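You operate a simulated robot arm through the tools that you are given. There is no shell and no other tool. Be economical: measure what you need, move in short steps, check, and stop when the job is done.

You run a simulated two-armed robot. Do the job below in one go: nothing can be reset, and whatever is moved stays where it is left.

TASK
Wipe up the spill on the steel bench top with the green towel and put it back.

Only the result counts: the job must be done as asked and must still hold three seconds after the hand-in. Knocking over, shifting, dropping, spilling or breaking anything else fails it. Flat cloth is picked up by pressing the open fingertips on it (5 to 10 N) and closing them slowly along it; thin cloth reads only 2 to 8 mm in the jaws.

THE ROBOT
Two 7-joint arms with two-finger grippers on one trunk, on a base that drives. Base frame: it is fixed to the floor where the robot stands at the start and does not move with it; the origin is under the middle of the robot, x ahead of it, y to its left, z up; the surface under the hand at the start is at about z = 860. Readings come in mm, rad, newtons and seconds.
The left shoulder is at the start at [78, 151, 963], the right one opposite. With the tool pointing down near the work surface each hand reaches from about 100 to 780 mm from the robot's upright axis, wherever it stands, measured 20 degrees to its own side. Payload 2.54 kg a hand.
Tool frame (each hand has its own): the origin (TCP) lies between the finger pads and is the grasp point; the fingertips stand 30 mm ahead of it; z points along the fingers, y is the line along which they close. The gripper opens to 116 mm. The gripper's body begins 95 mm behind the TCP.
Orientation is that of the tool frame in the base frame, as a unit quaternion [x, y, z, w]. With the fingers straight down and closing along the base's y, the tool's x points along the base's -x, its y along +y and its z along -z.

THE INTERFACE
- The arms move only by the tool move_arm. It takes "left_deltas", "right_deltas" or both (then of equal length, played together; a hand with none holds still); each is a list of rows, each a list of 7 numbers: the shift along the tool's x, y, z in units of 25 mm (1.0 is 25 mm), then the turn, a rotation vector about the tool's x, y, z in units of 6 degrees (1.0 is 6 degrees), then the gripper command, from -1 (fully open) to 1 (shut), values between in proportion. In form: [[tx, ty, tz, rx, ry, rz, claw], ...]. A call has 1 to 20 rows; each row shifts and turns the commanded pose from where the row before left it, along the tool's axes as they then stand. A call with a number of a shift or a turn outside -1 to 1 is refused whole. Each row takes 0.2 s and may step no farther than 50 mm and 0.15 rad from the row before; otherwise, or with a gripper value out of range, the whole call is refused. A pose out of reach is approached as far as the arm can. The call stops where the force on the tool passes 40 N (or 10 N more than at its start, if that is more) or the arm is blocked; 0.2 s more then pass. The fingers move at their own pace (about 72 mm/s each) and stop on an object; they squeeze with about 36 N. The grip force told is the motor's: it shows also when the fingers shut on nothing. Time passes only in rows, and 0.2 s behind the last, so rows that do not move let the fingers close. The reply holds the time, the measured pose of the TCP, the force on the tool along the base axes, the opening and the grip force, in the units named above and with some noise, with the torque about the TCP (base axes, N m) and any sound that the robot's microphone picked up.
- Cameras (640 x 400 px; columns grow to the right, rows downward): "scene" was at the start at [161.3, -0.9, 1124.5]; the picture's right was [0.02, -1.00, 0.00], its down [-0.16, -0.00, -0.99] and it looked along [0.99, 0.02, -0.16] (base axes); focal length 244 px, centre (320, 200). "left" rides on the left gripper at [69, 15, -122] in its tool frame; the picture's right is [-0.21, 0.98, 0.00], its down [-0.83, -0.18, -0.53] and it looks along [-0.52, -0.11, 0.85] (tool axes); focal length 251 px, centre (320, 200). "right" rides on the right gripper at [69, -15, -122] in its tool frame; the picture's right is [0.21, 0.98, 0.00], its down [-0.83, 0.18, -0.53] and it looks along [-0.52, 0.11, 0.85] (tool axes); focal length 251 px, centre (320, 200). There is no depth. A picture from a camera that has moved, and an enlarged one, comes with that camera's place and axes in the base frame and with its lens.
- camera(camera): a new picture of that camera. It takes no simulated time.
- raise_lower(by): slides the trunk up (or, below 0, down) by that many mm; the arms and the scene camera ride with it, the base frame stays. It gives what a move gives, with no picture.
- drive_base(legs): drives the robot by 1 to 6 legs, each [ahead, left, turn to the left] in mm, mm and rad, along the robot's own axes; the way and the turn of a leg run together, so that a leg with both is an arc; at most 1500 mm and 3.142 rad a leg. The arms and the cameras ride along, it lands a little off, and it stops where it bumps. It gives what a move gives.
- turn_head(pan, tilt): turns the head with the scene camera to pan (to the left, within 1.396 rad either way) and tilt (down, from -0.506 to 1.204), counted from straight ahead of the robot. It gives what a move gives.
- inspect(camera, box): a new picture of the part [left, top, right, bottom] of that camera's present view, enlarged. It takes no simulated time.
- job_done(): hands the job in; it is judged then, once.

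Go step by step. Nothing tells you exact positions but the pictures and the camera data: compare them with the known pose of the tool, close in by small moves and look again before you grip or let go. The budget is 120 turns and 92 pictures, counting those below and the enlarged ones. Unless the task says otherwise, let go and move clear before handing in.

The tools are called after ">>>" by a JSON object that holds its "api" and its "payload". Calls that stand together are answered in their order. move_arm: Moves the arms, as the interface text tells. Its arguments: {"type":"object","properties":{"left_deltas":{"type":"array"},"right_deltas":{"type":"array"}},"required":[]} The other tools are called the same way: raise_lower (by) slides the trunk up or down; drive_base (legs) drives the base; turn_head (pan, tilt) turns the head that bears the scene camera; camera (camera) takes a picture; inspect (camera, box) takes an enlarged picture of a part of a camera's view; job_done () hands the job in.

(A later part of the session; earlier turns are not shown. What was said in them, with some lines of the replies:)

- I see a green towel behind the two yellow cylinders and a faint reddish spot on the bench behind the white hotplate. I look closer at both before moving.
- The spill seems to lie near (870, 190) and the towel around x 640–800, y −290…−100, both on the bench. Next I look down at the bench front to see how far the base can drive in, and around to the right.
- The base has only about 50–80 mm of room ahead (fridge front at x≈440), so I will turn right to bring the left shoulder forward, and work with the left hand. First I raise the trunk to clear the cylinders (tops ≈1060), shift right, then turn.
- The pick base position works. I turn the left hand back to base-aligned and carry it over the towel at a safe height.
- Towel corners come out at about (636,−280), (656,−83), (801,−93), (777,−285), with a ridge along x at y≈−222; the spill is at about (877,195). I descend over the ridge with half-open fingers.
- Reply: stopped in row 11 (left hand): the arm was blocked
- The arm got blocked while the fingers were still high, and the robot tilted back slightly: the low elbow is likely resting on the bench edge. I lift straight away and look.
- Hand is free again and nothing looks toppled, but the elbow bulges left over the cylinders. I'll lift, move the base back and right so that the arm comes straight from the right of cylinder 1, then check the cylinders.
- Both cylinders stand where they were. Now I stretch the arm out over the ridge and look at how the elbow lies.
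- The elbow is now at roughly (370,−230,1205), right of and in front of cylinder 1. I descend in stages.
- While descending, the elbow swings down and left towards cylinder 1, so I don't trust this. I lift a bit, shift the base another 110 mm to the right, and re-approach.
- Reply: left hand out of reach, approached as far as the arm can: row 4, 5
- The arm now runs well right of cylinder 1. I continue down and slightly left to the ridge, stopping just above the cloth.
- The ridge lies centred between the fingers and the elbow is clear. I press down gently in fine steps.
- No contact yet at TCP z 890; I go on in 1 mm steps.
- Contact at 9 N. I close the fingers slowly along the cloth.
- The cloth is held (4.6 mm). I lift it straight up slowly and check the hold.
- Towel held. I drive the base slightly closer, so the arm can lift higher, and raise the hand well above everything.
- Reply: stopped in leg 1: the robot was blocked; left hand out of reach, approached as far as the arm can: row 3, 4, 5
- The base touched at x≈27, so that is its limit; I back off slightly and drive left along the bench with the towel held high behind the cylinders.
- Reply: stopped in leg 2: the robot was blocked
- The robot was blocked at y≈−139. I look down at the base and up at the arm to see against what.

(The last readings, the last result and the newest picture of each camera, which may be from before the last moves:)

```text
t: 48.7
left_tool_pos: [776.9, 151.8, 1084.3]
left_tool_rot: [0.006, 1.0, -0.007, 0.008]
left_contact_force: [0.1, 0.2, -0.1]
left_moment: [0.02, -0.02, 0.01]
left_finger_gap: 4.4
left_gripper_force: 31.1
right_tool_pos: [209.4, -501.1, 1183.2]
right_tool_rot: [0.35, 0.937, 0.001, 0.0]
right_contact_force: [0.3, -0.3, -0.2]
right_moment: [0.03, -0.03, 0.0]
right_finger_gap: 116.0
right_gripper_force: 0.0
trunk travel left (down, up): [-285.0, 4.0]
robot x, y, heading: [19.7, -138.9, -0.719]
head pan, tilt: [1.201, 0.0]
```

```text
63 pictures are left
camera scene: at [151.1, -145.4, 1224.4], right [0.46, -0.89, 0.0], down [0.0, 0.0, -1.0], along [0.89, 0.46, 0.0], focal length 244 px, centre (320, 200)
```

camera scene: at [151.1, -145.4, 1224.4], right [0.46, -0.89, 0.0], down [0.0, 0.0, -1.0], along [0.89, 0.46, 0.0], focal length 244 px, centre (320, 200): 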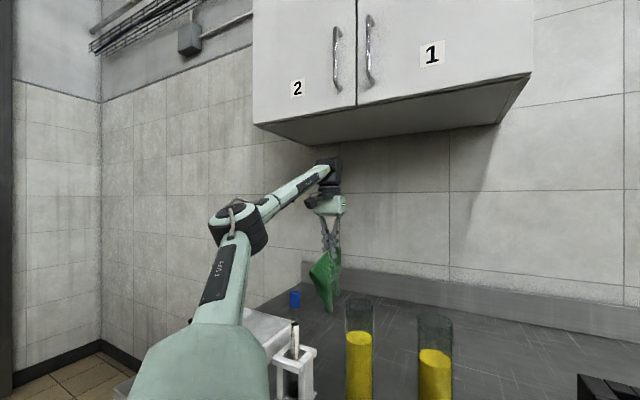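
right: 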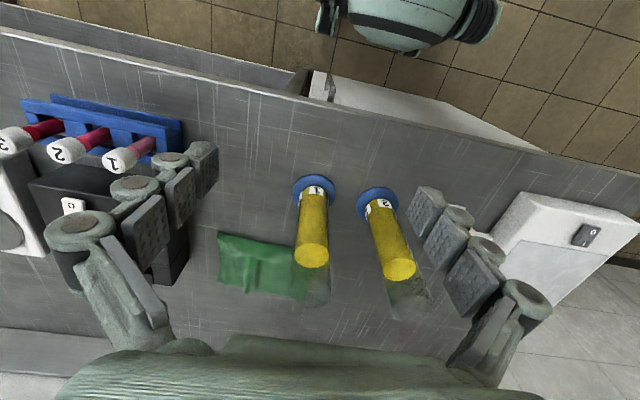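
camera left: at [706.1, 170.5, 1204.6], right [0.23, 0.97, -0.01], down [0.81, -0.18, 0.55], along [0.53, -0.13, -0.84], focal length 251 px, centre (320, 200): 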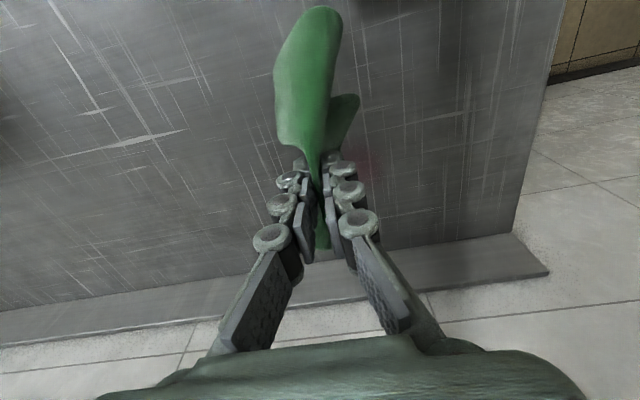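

The block is the base's front corner against the fridge front; the cabinet above (bottom ≈1455) is clear of the wrist. I back off 40 mm and carry on left.

>>> {"api": "drive_base", "payload": {"legs": [[-30, -26, 0], [-220, 253, 0]]}}

>>> {"api": "turn_head", "payload": {"pan": 0.9, "tilt": 0.4}}

>>> {"api": "camera", "payload": {"camera": "scene"}}

```text
t: 52.3
left_tool_pos: [741.9, 479.2, 1084.2]
left_tool_rot: [0.009, 1.0, -0.007, 0.008]
left_contact_force: [0.0, -0.3, 5.0]
left_moment: [-0.46, 0.0, 0.05]
left_finger_gap: 2.8
left_gripper_force: 35.6
right_tool_pos: [170.4, -171.4, 1183.0]
right_tool_rot: [0.353, 0.935, 0.0, -0.001]
right_contact_force: [0.1, 0.7, -0.1]
right_moment: [0.0, -0.01, 0.03]
right_finger_gap: 115.9
right_gripper_force: 0.0
trunk travel left (down, up): [-285.0, 4.0]
robot x, y, heading: [-18.5, 189.6, -0.724]
head pan, tilt: [1.201, 0.0]
```

```text
t: 53.2
left_tool_pos: [741.2, 479.5, 1084.7]
left_tool_rot: [0.01, 1.0, -0.006, 0.008]
left_contact_force: [0.9, 1.2, -0.2]
left_moment: [0.04, 0.04, 0.03]
left_finger_gap: 1.5
left_gripper_force: 26.2
right_tool_pos: [170.8, -169.9, 1183.5]
right_tool_rot: [0.354, 0.935, 0.0, 0.001]
right_contact_force: [0.5, 0.0, -0.3]
right_moment: [0.01, -0.02, -0.02]
right_finger_gap: 116.1
right_gripper_force: 0.0
trunk travel left (down, up): [-285.0, 4.0]
robot x, y, heading: [-13.8, 192.8, -0.728]
head pan, tilt: [0.901, 0.4]
```

```text
62 pictures are left
camera scene: at [125.7, 160.6, 1187.5], right [0.18, -0.98, 0.0], down [-0.38, -0.07, -0.92], along [0.91, 0.16, -0.39], focal length 244 px, centre (320, 200)
```

scene: 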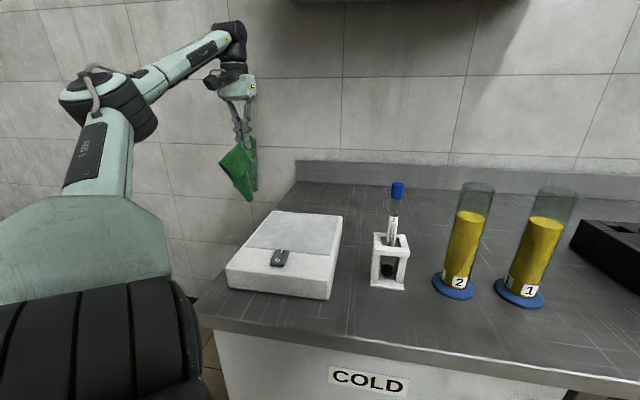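

All objects stand. I bring the hand right, over the bench to behind the hotplate, keeping it high.

>>> {"api": "move_arm", "payload": {"left_deltas": [[0, -0.95, 0, 0, 0, 0, 1], [0, -0.95, 0, 0, 0, 0, 1], [0, -0.95, 0, 0, 0, 0, 1], [0, -0.95, 0, 0, 0, 0, 1], [-0.2, -0.95, 0, 0, 0, 0, 1], [-0.2, -0.95, 0, 0, 0, 0, 1], [-0.2, -0.95, 0, 0, 0, 0, 1], [-0.2, -0.95, 0, 0, 0, 0, 1], [-0.2, -0.95, 0, 0, 0, 0, 1], [-0.2, -0.95, 0, 0, 0, 0, 1], [-0.2, -0.95, 0, 0, 0, 0, 1], [-0.2, -0.95, 0, 0, 0, 0, 1], [0, 0, 0, 0, 0, 0, 1]]}}

>>> {"api": "camera", "payload": {"camera": "scene"}}

>>> {"api": "camera", "payload": {"camera": "left"}}

```text
t: 56.0
left_tool_pos: [776.3, 193.1, 1088.9]
left_tool_rot: [0.01, 1.0, -0.007, 0.008]
left_contact_force: [-0.3, -0.5, -0.1]
left_moment: [-0.05, -0.06, -0.02]
left_finger_gap: 5.5
left_gripper_force: 31.8
right_tool_pos: [171.2, -169.0, 1183.4]
right_tool_rot: [0.354, 0.935, 0.0, 0.0]
right_contact_force: [-0.1, 1.1, 0.3]
right_moment: [-0.05, -0.01, -0.02]
right_finger_gap: 116.0
right_gripper_force: 0.0
trunk travel left (down, up): [-285.0, 4.0]
robot x, y, heading: [-16.6, 192.3, -0.724]
head pan, tilt: [0.901, 0.4]
```

```text
61 pictures are left
camera scene: at [125.7, 160.8, 1187.5], right [0.18, -0.98, 0.0], down [-0.38, -0.07, -0.92], along [0.91, 0.16, -0.39], focal length 244 px, centre (320, 200)
```

scene: 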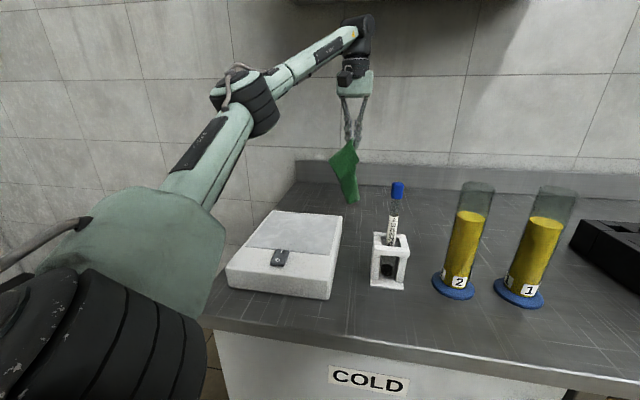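

```text
60 pictures are left
camera left: at [706.0, 211.0, 1209.8], right [0.23, 0.97, -0.01], down [0.81, -0.19, 0.55], along [0.53, -0.14, -0.84], focal length 251 px, centre (320, 200)
```

left: 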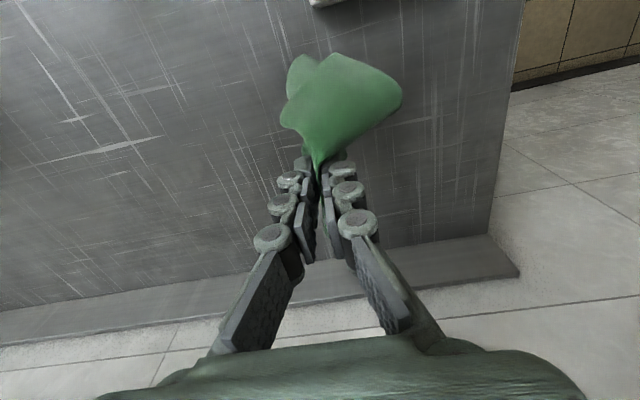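

Still held. I tilt the hand 24° forward for reach and bring it lower and towards the spill.

>>> {"api": "move_arm", "payload": {"left_deltas": [[0, 0, 0, 0, -0.8, 0, 1], [0, 0, 0, 0, -0.8, 0, 1], [0, 0, 0, 0, -0.8, 0, 1], [0, 0, 0, 0, -0.8, 0, 1], [0, 0, 0, 0, -0.8, 0, 1], [-0.4, 0, 0.85, 0, 0, 0, 1], [-0.4, 0, 0.85, 0, 0, 0, 1], [-0.4, 0, 0.85, 0, 0, 0, 1], [-0.4, 0, 0.85, 0, 0, 0, 1], [0, 0, 0, 0, 0, 0, 1]]}}

>>> {"api": "camera", "payload": {"camera": "scene"}}

>>> {"api": "camera", "payload": {"camera": "left"}}

```text
t: 58.2
left_tool_pos: [848.8, 190.0, 1027.7]
left_tool_rot: [0.009, 0.976, -0.009, 0.215]
left_contact_force: [0.3, -0.4, 0.6]
left_moment: [-0.03, 0.01, 0.01]
left_finger_gap: 4.7
left_gripper_force: 31.4
right_tool_pos: [168.8, -169.7, 1183.3]
right_tool_rot: [0.354, 0.935, 0.0, 0.0]
right_contact_force: [0.0, 0.0, -0.4]
right_moment: [0.02, 0.01, 0.0]
right_finger_gap: 115.9
right_gripper_force: 0.1
trunk travel left (down, up): [-285.0, 4.0]
robot x, y, heading: [-13.8, 192.3, -0.719]
head pan, tilt: [0.901, 0.4]
```

```text
59 pictures are left
camera scene: at [125.3, 160.5, 1187.6], right [0.18, -0.98, 0.0], down [-0.38, -0.07, -0.92], along [0.91, 0.16, -0.39], focal length 244 px, centre (320, 200)
```

scene: 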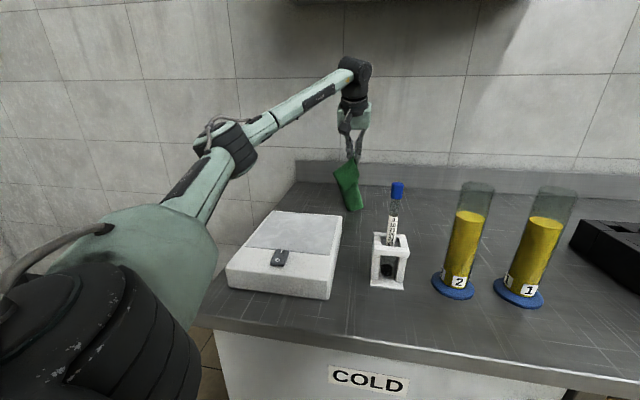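

```text
58 pictures are left
camera left: at [734.7, 208.7, 1110.3], right [0.21, 0.97, 0.08], down [0.52, -0.18, 0.84], along [0.83, -0.14, -0.54], focal length 251 px, centre (320, 200)
```

left: 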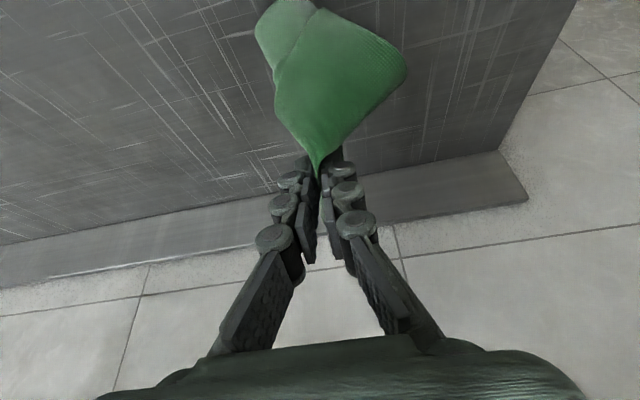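

The towel hangs over the spill area. I lower straight down in steps until the cloth touches.

>>> {"api": "move_arm", "payload": {"left_deltas": [[0.2, 0.05, 0.8, 0, 0, 0, 1], [0.2, 0.05, 0.8, 0, 0, 0, 1], [0.326, 0, 0.73, 0, 0, 0, 1], [0.326, 0, 0.73, 0, 0, 0, 1], [0.326, 0, 0.73, 0, 0, 0, 1], [0, 0, 0, 0, 0, 0, 1]]}}

>>> {"api": "camera", "payload": {"camera": "scene"}}

>>> {"api": "camera", "payload": {"camera": "left"}}

```text
t: 59.6
left_tool_pos: [857.4, 190.3, 928.4]
left_tool_rot: [0.009, 0.976, -0.009, 0.216]
left_contact_force: [-2.1, 0.1, 3.1]
left_moment: [0.0, 0.02, -0.03]
left_finger_gap: 1.2
left_gripper_force: 32.2
right_tool_pos: [169.4, -170.4, 1182.7]
right_tool_rot: [0.354, 0.935, 0.0, 0.0]
right_contact_force: [0.0, -0.6, -0.7]
right_moment: [-0.02, 0.04, 0.0]
right_finger_gap: 115.8
right_gripper_force: 0.0
trunk travel left (down, up): [-285.0, 4.0]
robot x, y, heading: [-13.7, 188.8, -0.727]
head pan, tilt: [0.901, 0.4]
```

```text
57 pictures are left
camera scene: at [125.6, 160.5, 1187.5], right [0.18, -0.98, 0.0], down [-0.38, -0.07, -0.92], along [0.91, 0.16, -0.39], focal length 244 px, centre (320, 200)
```

scene: 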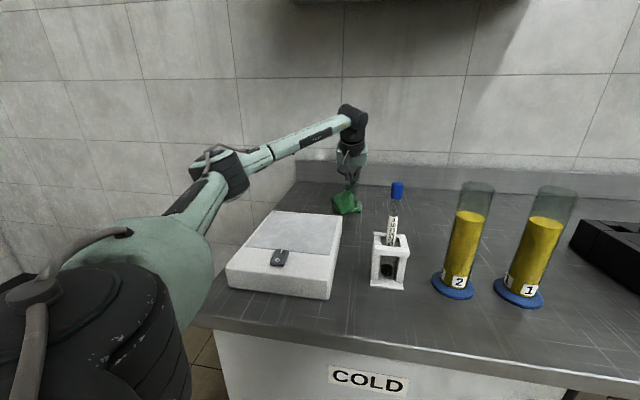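

```text
56 pictures are left
camera left: at [743.4, 209.1, 1008.9], right [0.21, 0.97, 0.08], down [0.52, -0.18, 0.83], along [0.83, -0.14, -0.54], focal length 251 px, centre (320, 200)
```

left: 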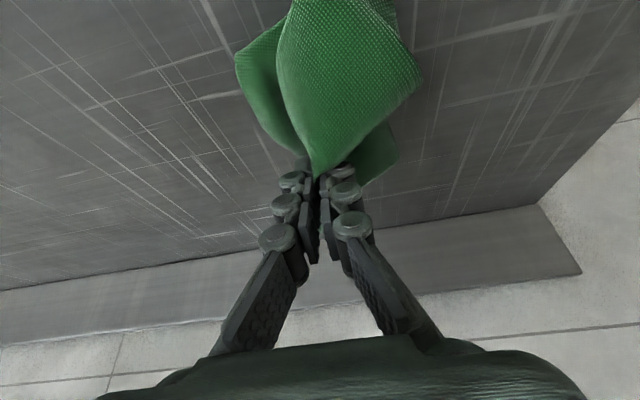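

Cloth is touching (3 N). I keep lowering in smaller steps to press it on the bench.

>>> {"api": "move_arm", "payload": {"left_deltas": [[0.16, 0.05, 0.37, 0, 0, 0, 1], [0.16, 0.05, 0.37, 0, 0, 0, 1], [0.1, 0, 0.22, 0, 0, 0, 1], [0.06, 0, 0.14, 0, 0, 0, 1], [0, 0, 0, 0, 0, 0, 1]]}}

```text
t: 60.8
left_tool_pos: [857.5, 192.4, 898.8]
left_tool_rot: [0.008, 0.976, -0.009, 0.215]
left_contact_force: [-2.0, 0.9, 4.1]
left_moment: [-0.04, -0.05, -0.01]
left_finger_gap: 1.9
left_gripper_force: 32.3
right_tool_pos: [169.6, -168.8, 1183.8]
right_tool_rot: [0.353, 0.935, 0.001, 0.0]
right_contact_force: [0.3, -0.5, -0.3]
right_moment: [0.0, 0.03, 0.0]
right_finger_gap: 115.8
right_gripper_force: 0.1
trunk travel left (down, up): [-285.0, 4.0]
robot x, y, heading: [-18.2, 193.6, -0.726]
head pan, tilt: [0.901, 0.4]
```

>>> {"api": "move_arm", "payload": {"left_deltas": [[0.04, 0, 0.09, 0, 0, 0, 1], [0.04, 0, 0.09, 0, 0, 0, 1], [0.025, 0, 0.05, 0, 0, 0, 1], [0, 0, 0, 0, 0, 0, 1]]}}

>>> {"api": "camera", "payload": {"camera": "left"}}

```text
t: 61.8
left_tool_pos: [857.1, 193.2, 893.5]
left_tool_rot: [0.009, 0.976, -0.01, 0.217]
left_contact_force: [0.7, 0.2, 7.4]
left_moment: [0.23, 0.05, 0.12]
left_finger_gap: 5.3
left_gripper_force: 38.9
right_tool_pos: [169.4, -170.2, 1183.3]
right_tool_rot: [0.353, 0.936, 0.0, 0.0]
right_contact_force: [0.3, -0.1, 0.4]
right_moment: [0.0, -0.02, 0.0]
right_finger_gap: 115.9
right_gripper_force: 0.1
trunk travel left (down, up): [-285.0, 4.0]
robot x, y, heading: [-13.9, 192.5, -0.725]
head pan, tilt: [0.901, 0.4]
```

```text
55 pictures are left
camera left: at [743.7, 211.5, 974.9], right [0.21, 0.97, 0.08], down [0.52, -0.18, 0.84], along [0.83, -0.14, -0.54], focal length 251 px, centre (320, 200)
```

left: 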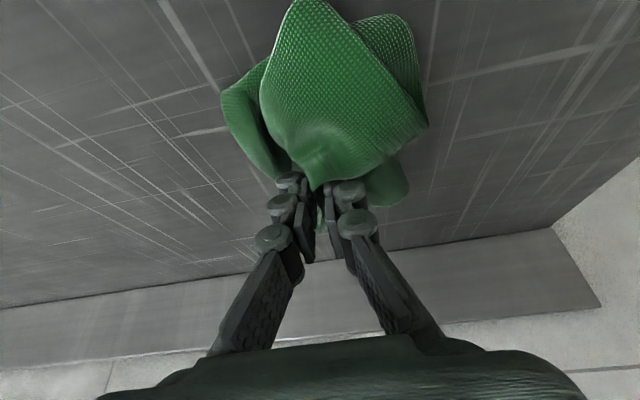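

Pressed at 7 N. I wipe in a raster around the spill, first checking the forward and left moves.

>>> {"api": "move_arm", "payload": {"left_deltas": [[-0.366, 0, 0.163, 0, 0, 0, 1], [-0.366, 0, 0.163, 0, 0, 0, 1], [-0.366, 0, 0.163, 0, 0, 0, 1], [0, 0.4, 0, 0, 0, 0, 1], [0, 0.4, 0, 0, 0, 0, 1], [0, 0.4, 0, 0, 0, 0, 1], [0, 0.4, 0, 0, 0, 0, 1], [0, 0, 0, 0, 0, 0, 1]]}}

>>> {"api": "camera", "payload": {"camera": "left"}}

```text
t: 63.6
left_tool_pos: [888.5, 233.7, 892.3]
left_tool_rot: [0.01, 0.976, -0.009, 0.216]
left_contact_force: [1.0, 0.4, 3.0]
left_moment: [-0.11, -0.04, -0.01]
left_finger_gap: 5.3
left_gripper_force: 31.3
right_tool_pos: [170.1, -170.0, 1182.9]
right_tool_rot: [0.353, 0.935, 0.0, -0.001]
right_contact_force: [0.5, -0.7, 0.7]
right_moment: [0.0, -0.02, 0.0]
right_finger_gap: 116.0
right_gripper_force: 0.1
trunk travel left (down, up): [-285.0, 4.0]
robot x, y, heading: [-17.1, 191.8, -0.726]
head pan, tilt: [0.901, 0.4]
```

```text
54 pictures are left
camera left: at [774.8, 251.3, 973.8], right [0.21, 0.97, 0.08], down [0.52, -0.18, 0.83], along [0.83, -0.14, -0.54], focal length 251 px, centre (320, 200)
```

left: 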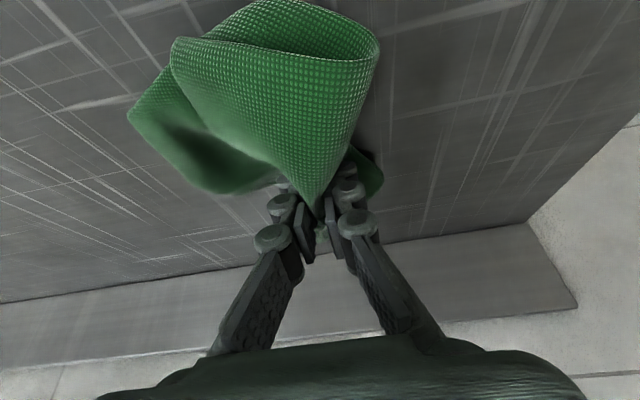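

Works well. I press 2 mm more and run the raster strokes.

>>> {"api": "move_arm", "payload": {"left_deltas": [[0.03, 0, 0.08, 0, 0, 0, 1], [0, -0.45, 0, 0, 0, 0, 1], [0, -0.45, 0, 0, 0, 0, 1], [0, -0.45, 0, 0, 0, 0, 1], [0, -0.45, 0, 0, 0, 0, 1], [0, -0.45, 0, 0, 0, 0, 1], [0, -0.45, 0, 0, 0, 0, 1], [0, -0.45, 0, 0, 0, 0, 1], [0, -0.45, 0, 0, 0, 0, 1], [0.548, 0, -0.244, 0, 0, 0, 1], [0, 0.45, 0, 0, 0, 0, 1], [0, 0.45, 0, 0, 0, 0, 1], [0, 0.45, 0, 0, 0, 0, 1], [0, 0.45, 0, 0, 0, 0, 1], [0, 0.45, 0, 0, 0, 0, 1], [0, 0.45, 0, 0, 0, 0, 1], [0, 0.45, 0, 0, 0, 0, 1], [0, 0.45, 0, 0, 0, 0, 1], [0.548, 0, -0.244, 0, 0, 0, 1], [0, 0, 0, 0, 0, 0, 1]]}}

>>> {"api": "move_arm", "payload": {"left_deltas": [[0, -0.45, 0, 0, 0, 0, 1], [0, -0.45, 0, 0, 0, 0, 1], [0, -0.45, 0, 0, 0, 0, 1], [0, -0.45, 0, 0, 0, 0, 1], [0, -0.45, 0, 0, 0, 0, 1], [0, -0.45, 0, 0, 0, 0, 1], [0, -0.45, 0, 0, 0, 0, 1], [0, -0.45, 0, 0, 0, 0, 1], [0.548, 0, -0.244, 0, 0, 0, 1], [0, 0.45, 0, 0, 0, 0, 1], [0, 0.45, 0, 0, 0, 0, 1], [0, 0.45, 0, 0, 0, 0, 1], [0, 0.45, 0, 0, 0, 0, 1], [0, 0.45, 0, 0, 0, 0, 1], [0, 0.45, 0, 0, 0, 0, 1], [0, 0.45, 0, 0, 0, 0, 1], [0, 0.45, 0, 0, 0, 0, 1], [0, 0, 0, 0, 0, 0, 1]]}}

>>> {"api": "camera", "payload": {"camera": "left"}}

```text
t: 67.8
left_tool_pos: [858.3, 233.6, 891.7]
left_tool_rot: [0.008, 0.976, -0.008, 0.217]
left_contact_force: [1.9, -2.1, 7.7]
left_moment: [-0.23, -0.41, -0.08]
left_finger_gap: 1.7
left_gripper_force: 27.2
right_tool_pos: [168.1, -169.8, 1182.9]
right_tool_rot: [0.353, 0.936, 0.001, 0.0]
right_contact_force: [-0.6, -1.1, 0.2]
right_moment: [0.0, -0.01, 0.03]
right_finger_gap: 115.7
right_gripper_force: 0.0
trunk travel left (down, up): [-285.0, 4.0]
robot x, y, heading: [-20.1, 190.9, -0.728]
head pan, tilt: [0.901, 0.4]
```

```text
t: 71.6
left_tool_pos: [842.0, 233.3, 890.8]
left_tool_rot: [0.008, 0.976, -0.008, 0.217]
left_contact_force: [-4.1, -2.2, 21.4]
left_moment: [-0.38, -0.38, -0.1]
left_finger_gap: 2.1
left_gripper_force: 31.1
right_tool_pos: [168.0, -170.7, 1184.1]
right_tool_rot: [0.354, 0.935, 0.0, 0.0]
right_contact_force: [0.0, -0.1, -0.9]
right_moment: [0.0, 0.04, 0.03]
right_finger_gap: 115.8
right_gripper_force: 0.1
trunk travel left (down, up): [-285.0, 4.0]
robot x, y, heading: [-14.5, 192.5, -0.723]
head pan, tilt: [0.901, 0.4]
```

```text
53 pictures are left
camera left: at [729.2, 252.0, 972.0], right [0.21, 0.97, 0.08], down [0.52, -0.18, 0.84], along [0.83, -0.14, -0.54], focal length 251 px, centre (320, 200)
```

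left: 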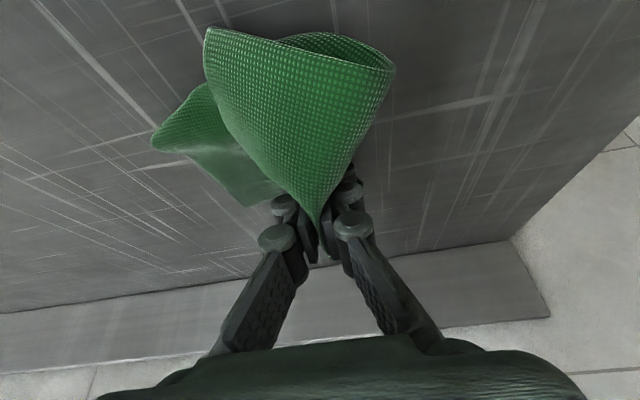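

Strokes done. I lift the towel and look at the bench.

>>> {"api": "move_arm", "payload": {"left_deltas": [[-0.3, 0, -0.7, 0, 0, 0, 1], [-0.3, 0, -0.7, 0, 0, 0, 1], [-0.3, 0, -0.7, 0, 0, 0, 1], [-0.3, 0.6, -0.7, 0, 0, 0, 1], [-0.3, 0.8, -0.7, 0, 0, 0, 1], [-0.3, 0.8, -0.7, 0, 0, 0, 1], [-0.3, 0.8, -0.7, 0, 0, 0, 1], [0, 0.6, 0, 0, 0, 0, 1]]}}

>>> {"api": "camera", "payload": {"camera": "left"}}

>>> {"api": "inspect", "payload": {"camera": "scene", "box": [260, 140, 420, 240]}}

```text
t: 73.4
left_tool_pos: [841.9, 326.7, 1018.9]
left_tool_rot: [0.008, 0.976, -0.008, 0.216]
left_contact_force: [-0.7, -0.6, 2.1]
left_moment: [-0.12, -0.01, -0.02]
left_finger_gap: 1.5
left_gripper_force: 26.8
right_tool_pos: [169.9, -169.7, 1183.8]
right_tool_rot: [0.353, 0.936, 0.0, 0.0]
right_contact_force: [0.3, -0.4, 0.4]
right_moment: [-0.05, 0.01, -0.01]
right_finger_gap: 116.3
right_gripper_force: 0.2
trunk travel left (down, up): [-285.0, 4.0]
robot x, y, heading: [-13.3, 190.6, -0.73]
head pan, tilt: [0.901, 0.4]
```

```text
52 pictures are left
camera left: at [728.0, 344.4, 1102.0], right [0.21, 0.97, 0.08], down [0.52, -0.18, 0.83], along [0.83, -0.14, -0.55], focal length 251 px, centre (320, 200)
```

left: 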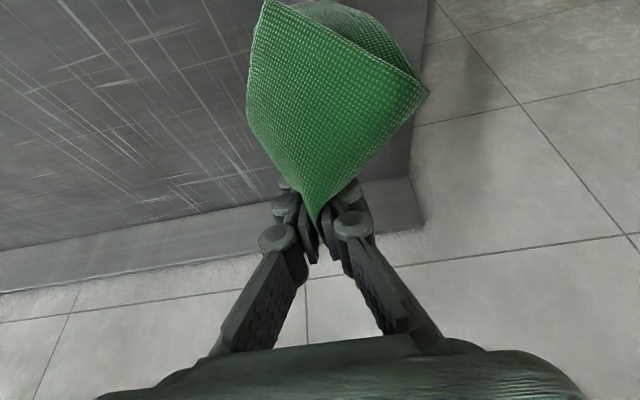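

```text
4.00 times, centred on (340, 190) of scene
camera zoom: at [125.8, 160.6, 1187.4], right [0.18, -0.98, 0.0], down [-0.38, -0.07, -0.92], along [0.91, 0.16, -0.39], focal length 977 px, centre (240, 240)
```

zoom: 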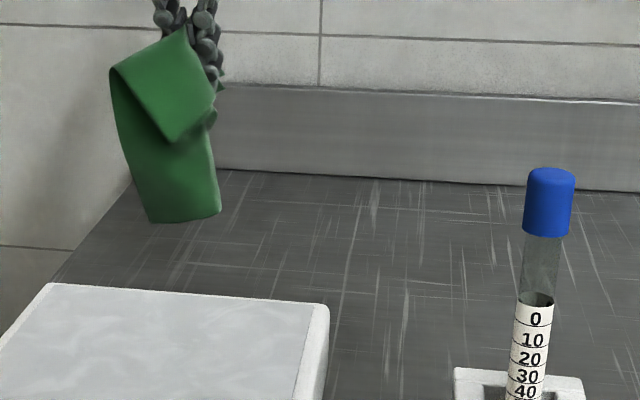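

The bench at the spill spot looks clean; I check with an enlarged view.

>>> {"api": "inspect", "payload": {"camera": "left", "box": [80, 10, 280, 210]}}

```text
2.00 times, centred on (180, 110) of left
camera zoom: at [728.0, 344.4, 1102.0], right [0.21, 0.97, 0.08], down [0.52, -0.18, 0.83], along [0.83, -0.14, -0.55], focal length 503 px, centre (600, 380)
```

zoom: 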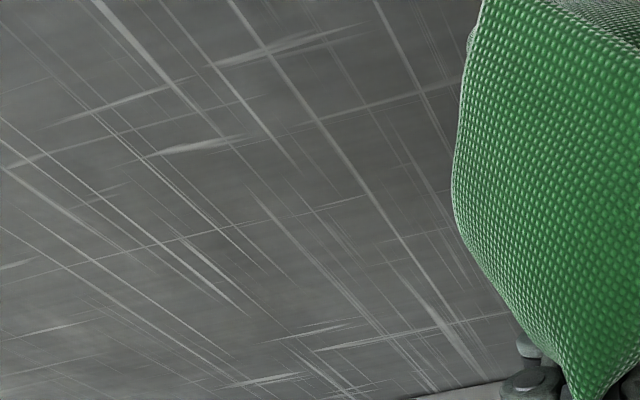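

The spill is gone. Now I retract and untilt the hand, back to the carrying pose it had beside the bench, to return the towel the same way.

>>> {"api": "move_arm", "payload": {"left_deltas": [[0.44, 0, -0.78, 0, 0, 0, 1], [0.44, 0, -0.78, 0, 0, 0, 1], [0.44, 0, -0.78, 0, 0, 0, 1], [0.44, 0, -0.78, 0, 0, 0, 1], [0.44, 0, -0.78, 0, 0, 0, 1], [0, 0, 0, 0, 0.8, 0, 1], [0, 0, 0, 0, 0.8, 0, 1], [0, 0, 0, 0, 0.8, 0, 1], [0, 0, 0, 0, 0.8, 0, 1], [0, 0, 0, 0, 0.8, 0, 1], [0, 0.8, 0, 0, 0, 0, 1], [0, 0.8, 0, 0, 0, 0, 1], [0, 0.8, 0, 0, 0, 0, 1], [0, 0.8, 0, 0, 0, 0, 1], [0, 0.8, 0, 0, 0, 0, 1], [0, 0.8, 0, 0, 0, 0, 1], [0, 0.8, 0, 0, 0, 0, 1], [0, 0.6, 0, 0, 0, 0, 1], [0, 0, 0, 0, 0, 0, 1]]}}

>>> {"api": "camera", "payload": {"camera": "scene"}}

```text
t: 77.4
left_tool_pos: [754.4, 476.4, 1083.1]
left_tool_rot: [0.008, 1.0, -0.008, 0.009]
left_contact_force: [-0.3, -0.5, -0.3]
left_moment: [0.02, 0.01, 0.01]
left_finger_gap: 4.4
left_gripper_force: 31.2
left hand out of reach, approached as far as the arm can: row 18
right_tool_pos: [170.1, -169.7, 1183.8]
right_tool_rot: [0.353, 0.936, 0.001, 0.001]
right_contact_force: [0.1, -0.1, 0.2]
right_moment: [0.01, 0.02, 0.05]
right_finger_gap: 115.8
right_gripper_force: 0.0
trunk travel left (down, up): [-285.0, 4.0]
robot x, y, heading: [-13.6, 190.3, -0.725]
head pan, tilt: [0.901, 0.4]
```

```text
49 pictures are left
camera scene: at [125.7, 160.4, 1187.4], right [0.18, -0.98, 0.0], down [-0.38, -0.07, -0.92], along [0.91, 0.16, -0.39], focal length 244 px, centre (320, 200)
```

scene: 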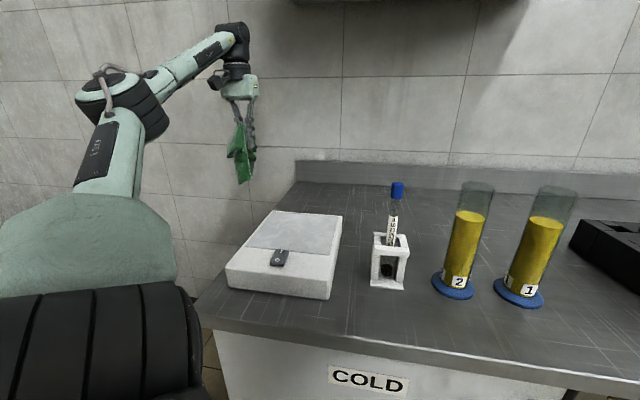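

I drive back right to the place where I picked up the towel.

>>> {"api": "drive_base", "payload": {"legs": [[153, -183, 0], [153, -183, 0], [155, -182, 0]]}}

>>> {"api": "camera", "payload": {"camera": "scene"}}

>>> {"api": "camera", "payload": {"camera": "left"}}

```text
t: 83.7
left_tool_pos: [735.6, -241.7, 1084.1]
left_tool_rot: [0.01, 1.0, -0.006, 0.009]
left_contact_force: [0.1, -2.6, 4.4]
left_moment: [0.22, 0.06, 0.0]
left_finger_gap: 2.3
left_gripper_force: 33.2
right_tool_pos: [150.7, -887.3, 1183.1]
right_tool_rot: [0.355, 0.935, -0.001, 0.001]
right_contact_force: [0.3, 0.5, -0.1]
right_moment: [0.0, 0.03, 0.0]
right_finger_gap: 115.7
right_gripper_force: 0.0
trunk travel left (down, up): [-285.0, 4.0]
robot x, y, heading: [-35.7, -522.6, -0.73]
head pan, tilt: [0.901, 0.4]
```

```text
48 pictures are left
camera scene: at [106.9, -556.1, 1187.4], right [0.17, -0.99, 0.0], down [-0.38, -0.07, -0.92], along [0.91, 0.16, -0.39], focal length 244 px, centre (320, 200)
```

scene: 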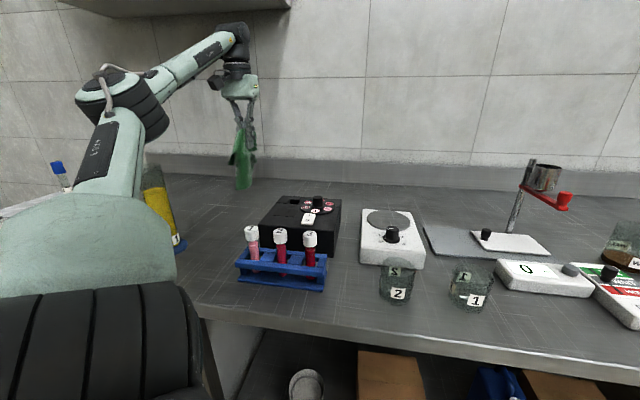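

```text
47 pictures are left
camera left: at [665.0, -224.4, 1204.5], right [0.23, 0.97, -0.01], down [0.81, -0.19, 0.55], along [0.53, -0.14, -0.83], focal length 251 px, centre (320, 200)
```

left: 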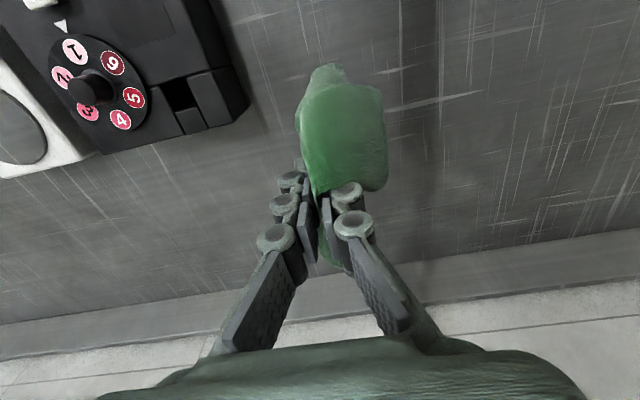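

For safer arm clearance from cylinder 1, I shift the base a bit further right/forward, then move the hand to about (705,−195) while still high.

>>> {"api": "drive_base", "payload": {"legs": [[67, -21, 0]]}}

>>> {"api": "move_arm", "payload": {"left_deltas": [[0.5, 0.8, 0, 0, 0, 0, 1], [0.5, 0.8, 0, 0, 0, 0, 1], [0.5, 0.8, 0, 0, 0, 0, 1], [0.5, 0.8, 0, 0, 0, 0, 1], [0.5, 0.8, 0, 0, 0, 0, 1], [0, 0.2, 0, 0, 0, 0, 1], [0, 0, 0, 0, 0, 0, 1]]}}

>>> {"api": "camera", "payload": {"camera": "scene"}}

```text
t: 84.8
left_tool_pos: [773.0, -304.0, 1084.0]
left_tool_rot: [0.01, 1.0, -0.006, 0.008]
left_contact_force: [-0.1, -1.4, 0.4]
left_moment: [0.05, 0.02, 0.0]
left_finger_gap: 4.8
left_gripper_force: 31.1
right_tool_pos: [188.0, -946.7, 1181.5]
right_tool_rot: [0.355, 0.935, 0.0, -0.001]
right_contact_force: [0.5, -2.2, -0.7]
right_moment: [0.07, 0.0, 0.02]
right_finger_gap: 116.1
right_gripper_force: 0.0
trunk travel left (down, up): [-285.0, 4.0]
robot x, y, heading: [1.2, -585.6, -0.736]
head pan, tilt: [0.901, 0.4]
```

```text
t: 86.4
left_tool_pos: [763.1, -287.4, 1081.0]
left_tool_rot: [0.01, 1.0, -0.007, 0.01]
left_contact_force: [-0.2, -0.1, 4.0]
left_moment: [-0.03, 0.04, 0.0]
left_finger_gap: 3.4
left_gripper_force: 36.2
left hand out of reach, approached as far as the arm can: row 1, 2, 3, 4, 5, 6
right_tool_pos: [185.6, -947.1, 1182.8]
right_tool_rot: [0.355, 0.935, -0.001, 0.0]
right_contact_force: [-0.1, -0.3, -0.9]
right_moment: [-0.01, -0.01, 0.0]
right_finger_gap: 116.3
right_gripper_force: 0.1
trunk travel left (down, up): [-285.0, 4.0]
robot x, y, heading: [1.0, -580.8, -0.729]
head pan, tilt: [0.901, 0.4]
```

```text
46 pictures are left
camera scene: at [143.7, -615.8, 1187.4], right [0.17, -0.98, 0.0], down [-0.38, -0.07, -0.92], along [0.91, 0.16, -0.39], focal length 244 px, centre (320, 200)
```

scene: 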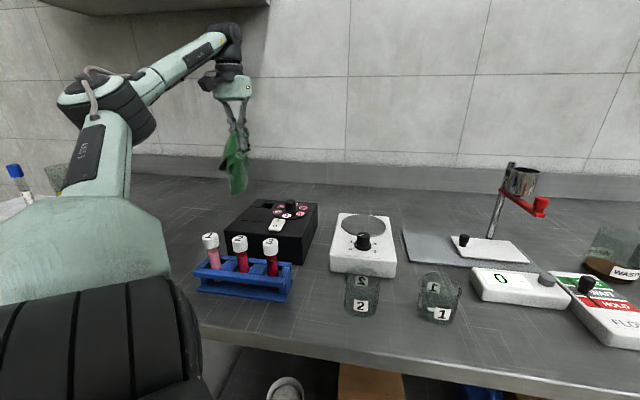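

That direction is a limit of the arm, so I return to the base spot used for the pick-up, which is proven.

>>> {"api": "drive_base", "payload": {"legs": [[-65, 25, 0]]}}

>>> {"api": "move_arm", "payload": {"left_deltas": [[0, 0, 0.8, 0, 0, 0, 1], [0, 0.1, 0.8, 0, 0, 0, 1], [0, 0.1, 0.8, 0, 0, 0, 1], [0, 0, 0, 0, 0, 0, 1]]}}

>>> {"api": "camera", "payload": {"camera": "scene"}}

>>> {"api": "camera", "payload": {"camera": "left"}}

```text
t: 87.4
left_tool_pos: [729.3, -224.2, 1081.6]
left_tool_rot: [0.009, 1.0, -0.006, 0.01]
left_contact_force: [1.3, 0.6, -1.3]
left_moment: [-0.02, -0.02, -0.02]
left_finger_gap: 6.0
left_gripper_force: 34.6
right_tool_pos: [154.9, -884.2, 1183.2]
right_tool_rot: [0.356, 0.935, -0.001, 0.0]
right_contact_force: [-0.5, 0.7, 0.0]
right_moment: [-0.03, -0.04, 0.05]
right_finger_gap: 116.0
right_gripper_force: 0.1
trunk travel left (down, up): [-285.0, 4.0]
robot x, y, heading: [-33.8, -523.5, -0.723]
head pan, tilt: [0.901, 0.4]
```

```text
t: 88.4
left_tool_pos: [732.2, -220.5, 1020.2]
left_tool_rot: [0.008, 1.0, -0.007, 0.011]
left_contact_force: [1.0, 0.2, 3.4]
left_moment: [-0.01, 0.0, 0.04]
left_finger_gap: 2.6
left_gripper_force: 33.8
right_tool_pos: [155.1, -884.9, 1182.1]
right_tool_rot: [0.356, 0.935, 0.0, 0.0]
right_contact_force: [0.5, -0.7, -0.3]
right_moment: [-0.01, 0.0, -0.02]
right_finger_gap: 115.9
right_gripper_force: 0.1
trunk travel left (down, up): [-285.0, 4.0]
robot x, y, heading: [-32.6, -521.0, -0.726]
head pan, tilt: [0.901, 0.4]
```

```text
45 pictures are left
camera scene: at [111.9, -554.3, 1187.4], right [0.17, -0.98, 0.0], down [-0.38, -0.07, -0.92], along [0.91, 0.16, -0.39], focal length 244 px, centre (320, 200)
```

scene: 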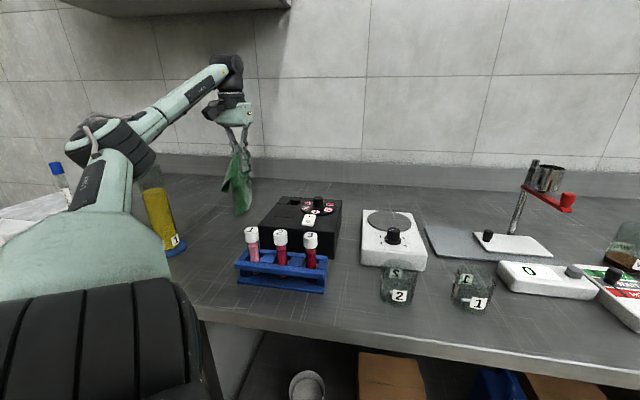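

```text
44 pictures are left
camera left: at [660.7, -202.2, 1141.1], right [0.23, 0.97, -0.01], down [0.81, -0.19, 0.55], along [0.54, -0.13, -0.83], focal length 251 px, centre (320, 200)
```

left: 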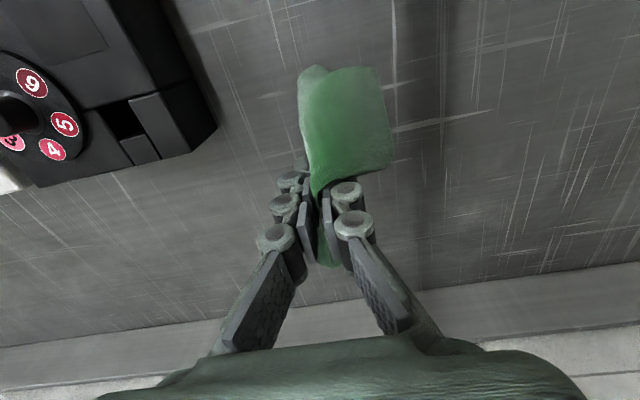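

Lower now: first slightly back, then forward while descending so that the cloth lays out towards the robot as before.

>>> {"api": "move_arm", "payload": {"left_deltas": [[0.4, 0, 0.7, 0, 0, 0, 1], [0.4, 0, 0.7, 0, 0, 0, 1], [-0.2, 0, 0.7, 0, 0, 0, 1], [-0.3, 0, 0.7, 0, 0, 0, 1], [-0.3, 0, 0.7, 0, 0, 0, 1], [-0.3, 0, 0.5, 0, 0, 0, 1], [0, 0, 0, 0, 0, 0, 1]]}}

>>> {"api": "camera", "payload": {"camera": "scene"}}

>>> {"api": "camera", "payload": {"camera": "left"}}

```text
t: 90.0
left_tool_pos: [752.7, -225.4, 919.4]
left_tool_rot: [0.009, 1.0, -0.006, 0.01]
left_contact_force: [0.1, -0.7, 2.8]
left_moment: [0.16, 0.0, 0.02]
left_finger_gap: 1.8
left_gripper_force: 26.8
left hand out of reach, approached as far as the arm can: row 1, 2
right_tool_pos: [155.1, -884.7, 1181.4]
right_tool_rot: [0.355, 0.935, 0.0, 0.0]
right_contact_force: [-0.6, 0.6, -0.5]
right_moment: [-0.02, 0.01, 0.0]
right_finger_gap: 115.9
right_gripper_force: 0.0
trunk travel left (down, up): [-285.0, 4.0]
robot x, y, heading: [-29.9, -524.5, -0.729]
head pan, tilt: [0.901, 0.4]
```

```text
43 pictures are left
camera scene: at [111.9, -554.3, 1187.4], right [0.17, -0.98, 0.0], down [-0.38, -0.07, -0.92], along [0.91, 0.16, -0.39], focal length 244 px, centre (320, 200)
```

scene: 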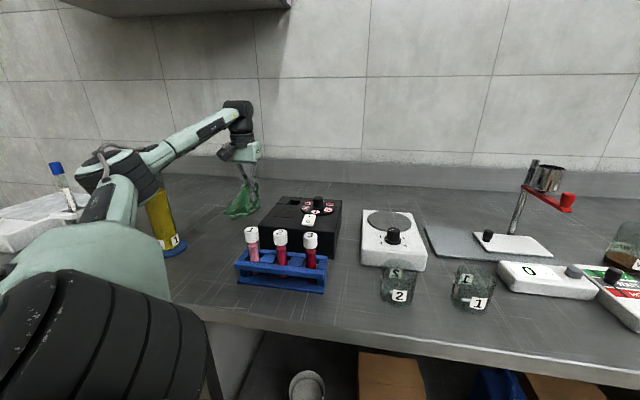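

```text
42 pictures are left
camera left: at [681.9, -206.8, 1040.5], right [0.23, 0.97, -0.01], down [0.81, -0.19, 0.55], along [0.54, -0.14, -0.83], focal length 251 px, centre (320, 200)
```

left: 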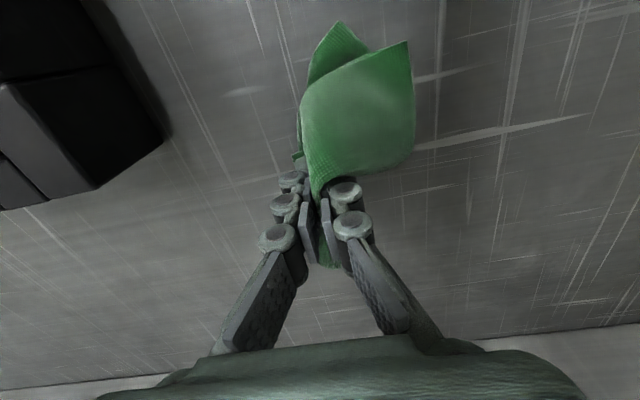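

The cloth is folding down on its former spot. I lower the last bit, then open slowly.

>>> {"api": "move_arm", "payload": {"left_deltas": [[0.2, 0.2, 0.3, 0, 0, 0, 1], [0.2, 0.2, 0.3, 0, 0, 0, 1], [0, 0, 0.2, 0, 0, 0, 1], [0, 0, 0, 0, 0, 0, 1]]}}

>>> {"api": "move_arm", "payload": {"left_deltas": [[0, 0, 0, 0, 0, 0, 0.8], [0, 0, 0, 0, 0, 0, 0.6], [0, 0, 0, 0, 0, 0, 0.4], [0, 0, 0, 0, 0, 0, 0.4], [0, 0, 0, 0, 0, 0, 0.4]]}}

>>> {"api": "camera", "payload": {"camera": "left"}}

```text
t: 91.0
left_tool_pos: [744.2, -215.6, 900.7]
left_tool_rot: [0.008, 1.0, -0.007, 0.009]
left_contact_force: [1.2, -0.9, 0.6]
left_moment: [0.01, 0.01, 0.01]
left_finger_gap: 5.0
left_gripper_force: 31.4
right_tool_pos: [155.3, -885.0, 1183.2]
right_tool_rot: [0.355, 0.935, 0.001, 0.0]
right_contact_force: [-0.2, -0.5, 0.0]
right_moment: [-0.02, -0.01, 0.0]
right_finger_gap: 116.1
right_gripper_force: 0.0
trunk travel left (down, up): [-285.0, 4.0]
robot x, y, heading: [-33.7, -521.4, -0.726]
head pan, tilt: [0.901, 0.4]
```

```text
t: 92.2
left_tool_pos: [744.2, -215.1, 899.9]
left_tool_rot: [0.009, 1.0, -0.007, 0.01]
left_contact_force: [-0.5, 0.3, 0.5]
left_moment: [-0.02, -0.02, 0.04]
left_finger_gap: 34.4
left_gripper_force: 0.1
right_tool_pos: [155.7, -884.0, 1182.8]
right_tool_rot: [0.355, 0.935, -0.001, 0.0]
right_contact_force: [1.2, 0.4, 0.4]
right_moment: [0.02, 0.03, 0.01]
right_finger_gap: 116.1
right_gripper_force: 0.0
trunk travel left (down, up): [-285.0, 4.0]
robot x, y, heading: [-31.5, -524.4, -0.726]
head pan, tilt: [0.901, 0.4]
```

```text
41 pictures are left
camera left: at [673.0, -196.6, 1020.0], right [0.23, 0.97, -0.01], down [0.81, -0.19, 0.55], along [0.54, -0.13, -0.83], focal length 251 px, centre (320, 200)
```

left: 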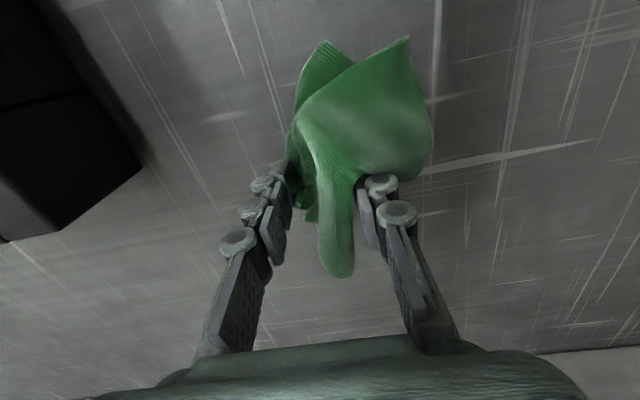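

Released. I open fully and rise straight up, then look at the towel.

>>> {"api": "move_arm", "payload": {"left_deltas": [[0, 0, 0, 0, 0, 0, 0], [0, 0, 0, 0, 0, 0, -0.2], [0, 0, -0.3, 0, 0, 0, -0.2], [0, 0, -0.6, 0, 0, 0, -0.2], [0, 0, -0.8, 0, 0, 0, -0.2], [0, 0, -0.8, 0, 0, 0, -0.2], [0, 0, -0.8, 0, 0, 0, -0.2], [0, 0, -0.8, 0, 0, 0, -0.2]]}}

>>> {"api": "camera", "payload": {"camera": "left"}}

>>> {"api": "camera", "payload": {"camera": "scene"}}

```text
t: 94.0
left_tool_pos: [741.3, -213.3, 1003.2]
left_tool_rot: [0.009, 1.0, -0.006, 0.01]
left_contact_force: [-0.2, 0.6, 2.5]
left_moment: [-0.03, -0.06, -0.02]
left_finger_gap: 70.1
left_gripper_force: 0.3
right_tool_pos: [154.9, -884.0, 1183.8]
right_tool_rot: [0.354, 0.935, 0.0, 0.001]
right_contact_force: [-0.3, 0.0, 0.5]
right_moment: [0.0, 0.0, 0.0]
right_finger_gap: 116.0
right_gripper_force: 0.0
trunk travel left (down, up): [-285.0, 4.0]
robot x, y, heading: [-26.6, -527.5, -0.725]
head pan, tilt: [0.901, 0.4]
```

```text
40 pictures are left
camera left: at [670.2, -195.3, 1123.7], right [0.23, 0.97, -0.01], down [0.81, -0.19, 0.55], along [0.54, -0.13, -0.83], focal length 251 px, centre (320, 200)
```

left: 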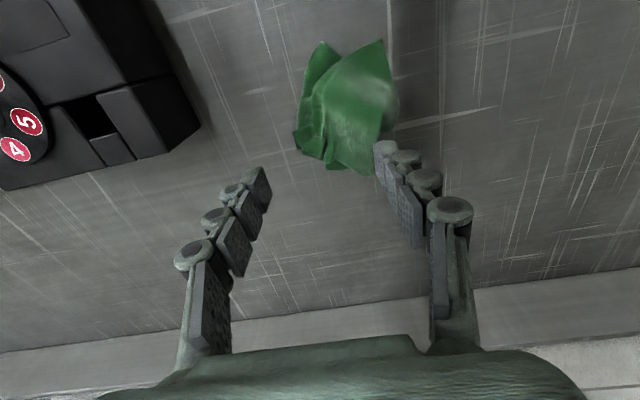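

```text
39 pictures are left
camera scene: at [111.6, -554.3, 1187.6], right [0.17, -0.98, 0.0], down [-0.38, -0.07, -0.92], along [0.91, 0.16, -0.39], focal length 244 px, centre (320, 200)
```

scene: 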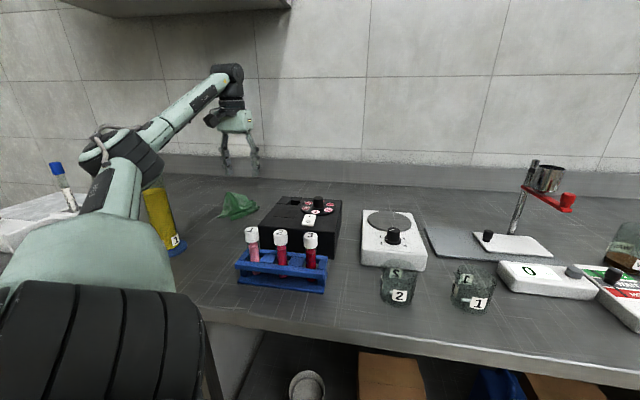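

The towel lies centred at about (737,−181), on its former place (centre ≈(718,−185)). I move the hand clear and take a last look over the bench.

>>> {"api": "move_arm", "payload": {"left_deltas": [[0, 0, -0.8, 0, 0, 0, -0.2], [0, 0, -0.8, 0, 0, 0, -0.2], [0, 0, -0.8, 0, 0, 0, -0.2], [0, 0, 0, 0, 0, 0, -0.2]]}}

>>> {"api": "drive_base", "payload": {"legs": [[0, -60, 0]]}}

>>> {"api": "turn_head", "payload": {"pan": 1.0, "tilt": 0.4}}

>>> {"api": "camera", "payload": {"camera": "scene"}}

>>> {"api": "camera", "payload": {"camera": "left"}}

```text
t: 95.0
left_tool_pos: [733.4, -217.0, 1061.0]
left_tool_rot: [0.007, 1.0, -0.006, 0.012]
left_contact_force: [0.3, 1.1, 0.7]
left_moment: [-0.02, 0.01, -0.02]
left_finger_gap: 69.6
left_gripper_force: 0.0
left hand out of reach, approached as far as the arm can: row 2, 3
right_tool_pos: [155.8, -883.9, 1183.1]
right_tool_rot: [0.355, 0.935, -0.001, 0.0]
right_contact_force: [1.1, 0.6, 0.0]
right_moment: [-0.02, 0.0, -0.02]
right_finger_gap: 116.1
right_gripper_force: 0.0
trunk travel left (down, up): [-285.0, 4.0]
robot x, y, heading: [-32.3, -521.2, -0.728]
head pan, tilt: [0.901, 0.4]
```

```text
t: 96.2
left_tool_pos: [692.9, -260.7, 1060.9]
left_tool_rot: [0.006, 1.0, -0.006, 0.012]
left_contact_force: [-0.3, -1.1, -0.2]
left_moment: [0.02, -0.01, -0.03]
left_finger_gap: 69.8
left_gripper_force: 0.1
right_tool_pos: [116.0, -928.5, 1182.8]
right_tool_rot: [0.355, 0.935, 0.0, 0.0]
right_contact_force: [-0.3, 0.0, 0.0]
right_moment: [0.0, -0.05, -0.03]
right_finger_gap: 116.1
right_gripper_force: 0.1
trunk travel left (down, up): [-285.0, 4.0]
robot x, y, heading: [-71.2, -568.8, -0.725]
head pan, tilt: [0.901, 0.4]
```

```text
t: 96.9
left_tool_pos: [693.7, -261.0, 1061.5]
left_tool_rot: [0.006, 1.0, -0.006, 0.011]
left_contact_force: [0.2, 0.4, -0.7]
left_moment: [0.01, -0.02, 0.01]
left_finger_gap: 69.5
left_gripper_force: 0.1
right_tool_pos: [117.0, -928.9, 1182.6]
right_tool_rot: [0.354, 0.935, 0.0, -0.001]
right_contact_force: [0.2, -0.4, -0.3]
right_moment: [-0.01, -0.02, 0.0]
right_finger_gap: 116.3
right_gripper_force: 0.1
trunk travel left (down, up): [-285.0, 4.0]
robot x, y, heading: [-69.2, -569.1, -0.727]
head pan, tilt: [1.0, 0.4]
```

```text
38 pictures are left
camera scene: at [70.8, -589.5, 1187.4], right [0.27, -0.96, 0.0], down [-0.37, -0.11, -0.92], along [0.89, 0.25, -0.39], focal length 244 px, centre (320, 200)
```

scene: 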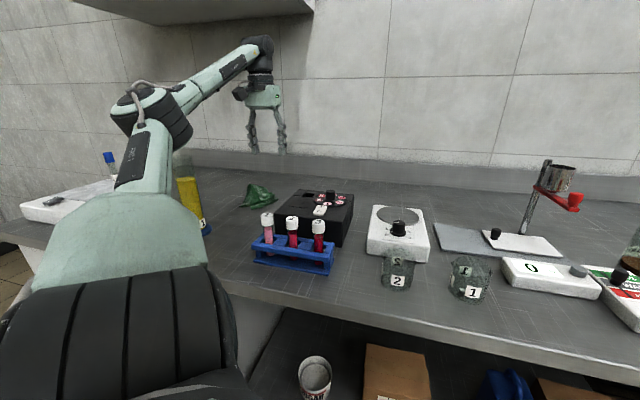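

```text
37 pictures are left
camera left: at [622.3, -242.9, 1181.5], right [0.23, 0.97, -0.01], down [0.81, -0.19, 0.56], along [0.54, -0.13, -0.83], focal length 251 px, centre (320, 200)
```

left: 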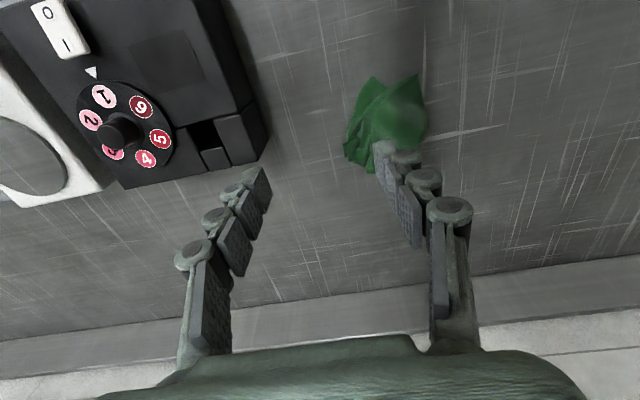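

The bench is clean, the towel lies back in its place, all else stands untouched, and the hand is clear; I hand in.

>>> {"api": "job_done", "payload": {}}

```text
The job is handed in.
```

I wiped the spill off the steel bench top with the green towel and put the towel back about 20 mm from where it lay, crumpled rather than flat. The enlarged view after wiping showed no trace of the spill.

The robot was blocked three times along the way:
- **Arm:** the left arm was blocked once on an early descent, probably against one of the yellow cylinders. Both cylinders measured in place right afterwards.
- **Base:** its front corner touched the bench shelf once and the fridge front once. The views afterwards showed nothing moved.
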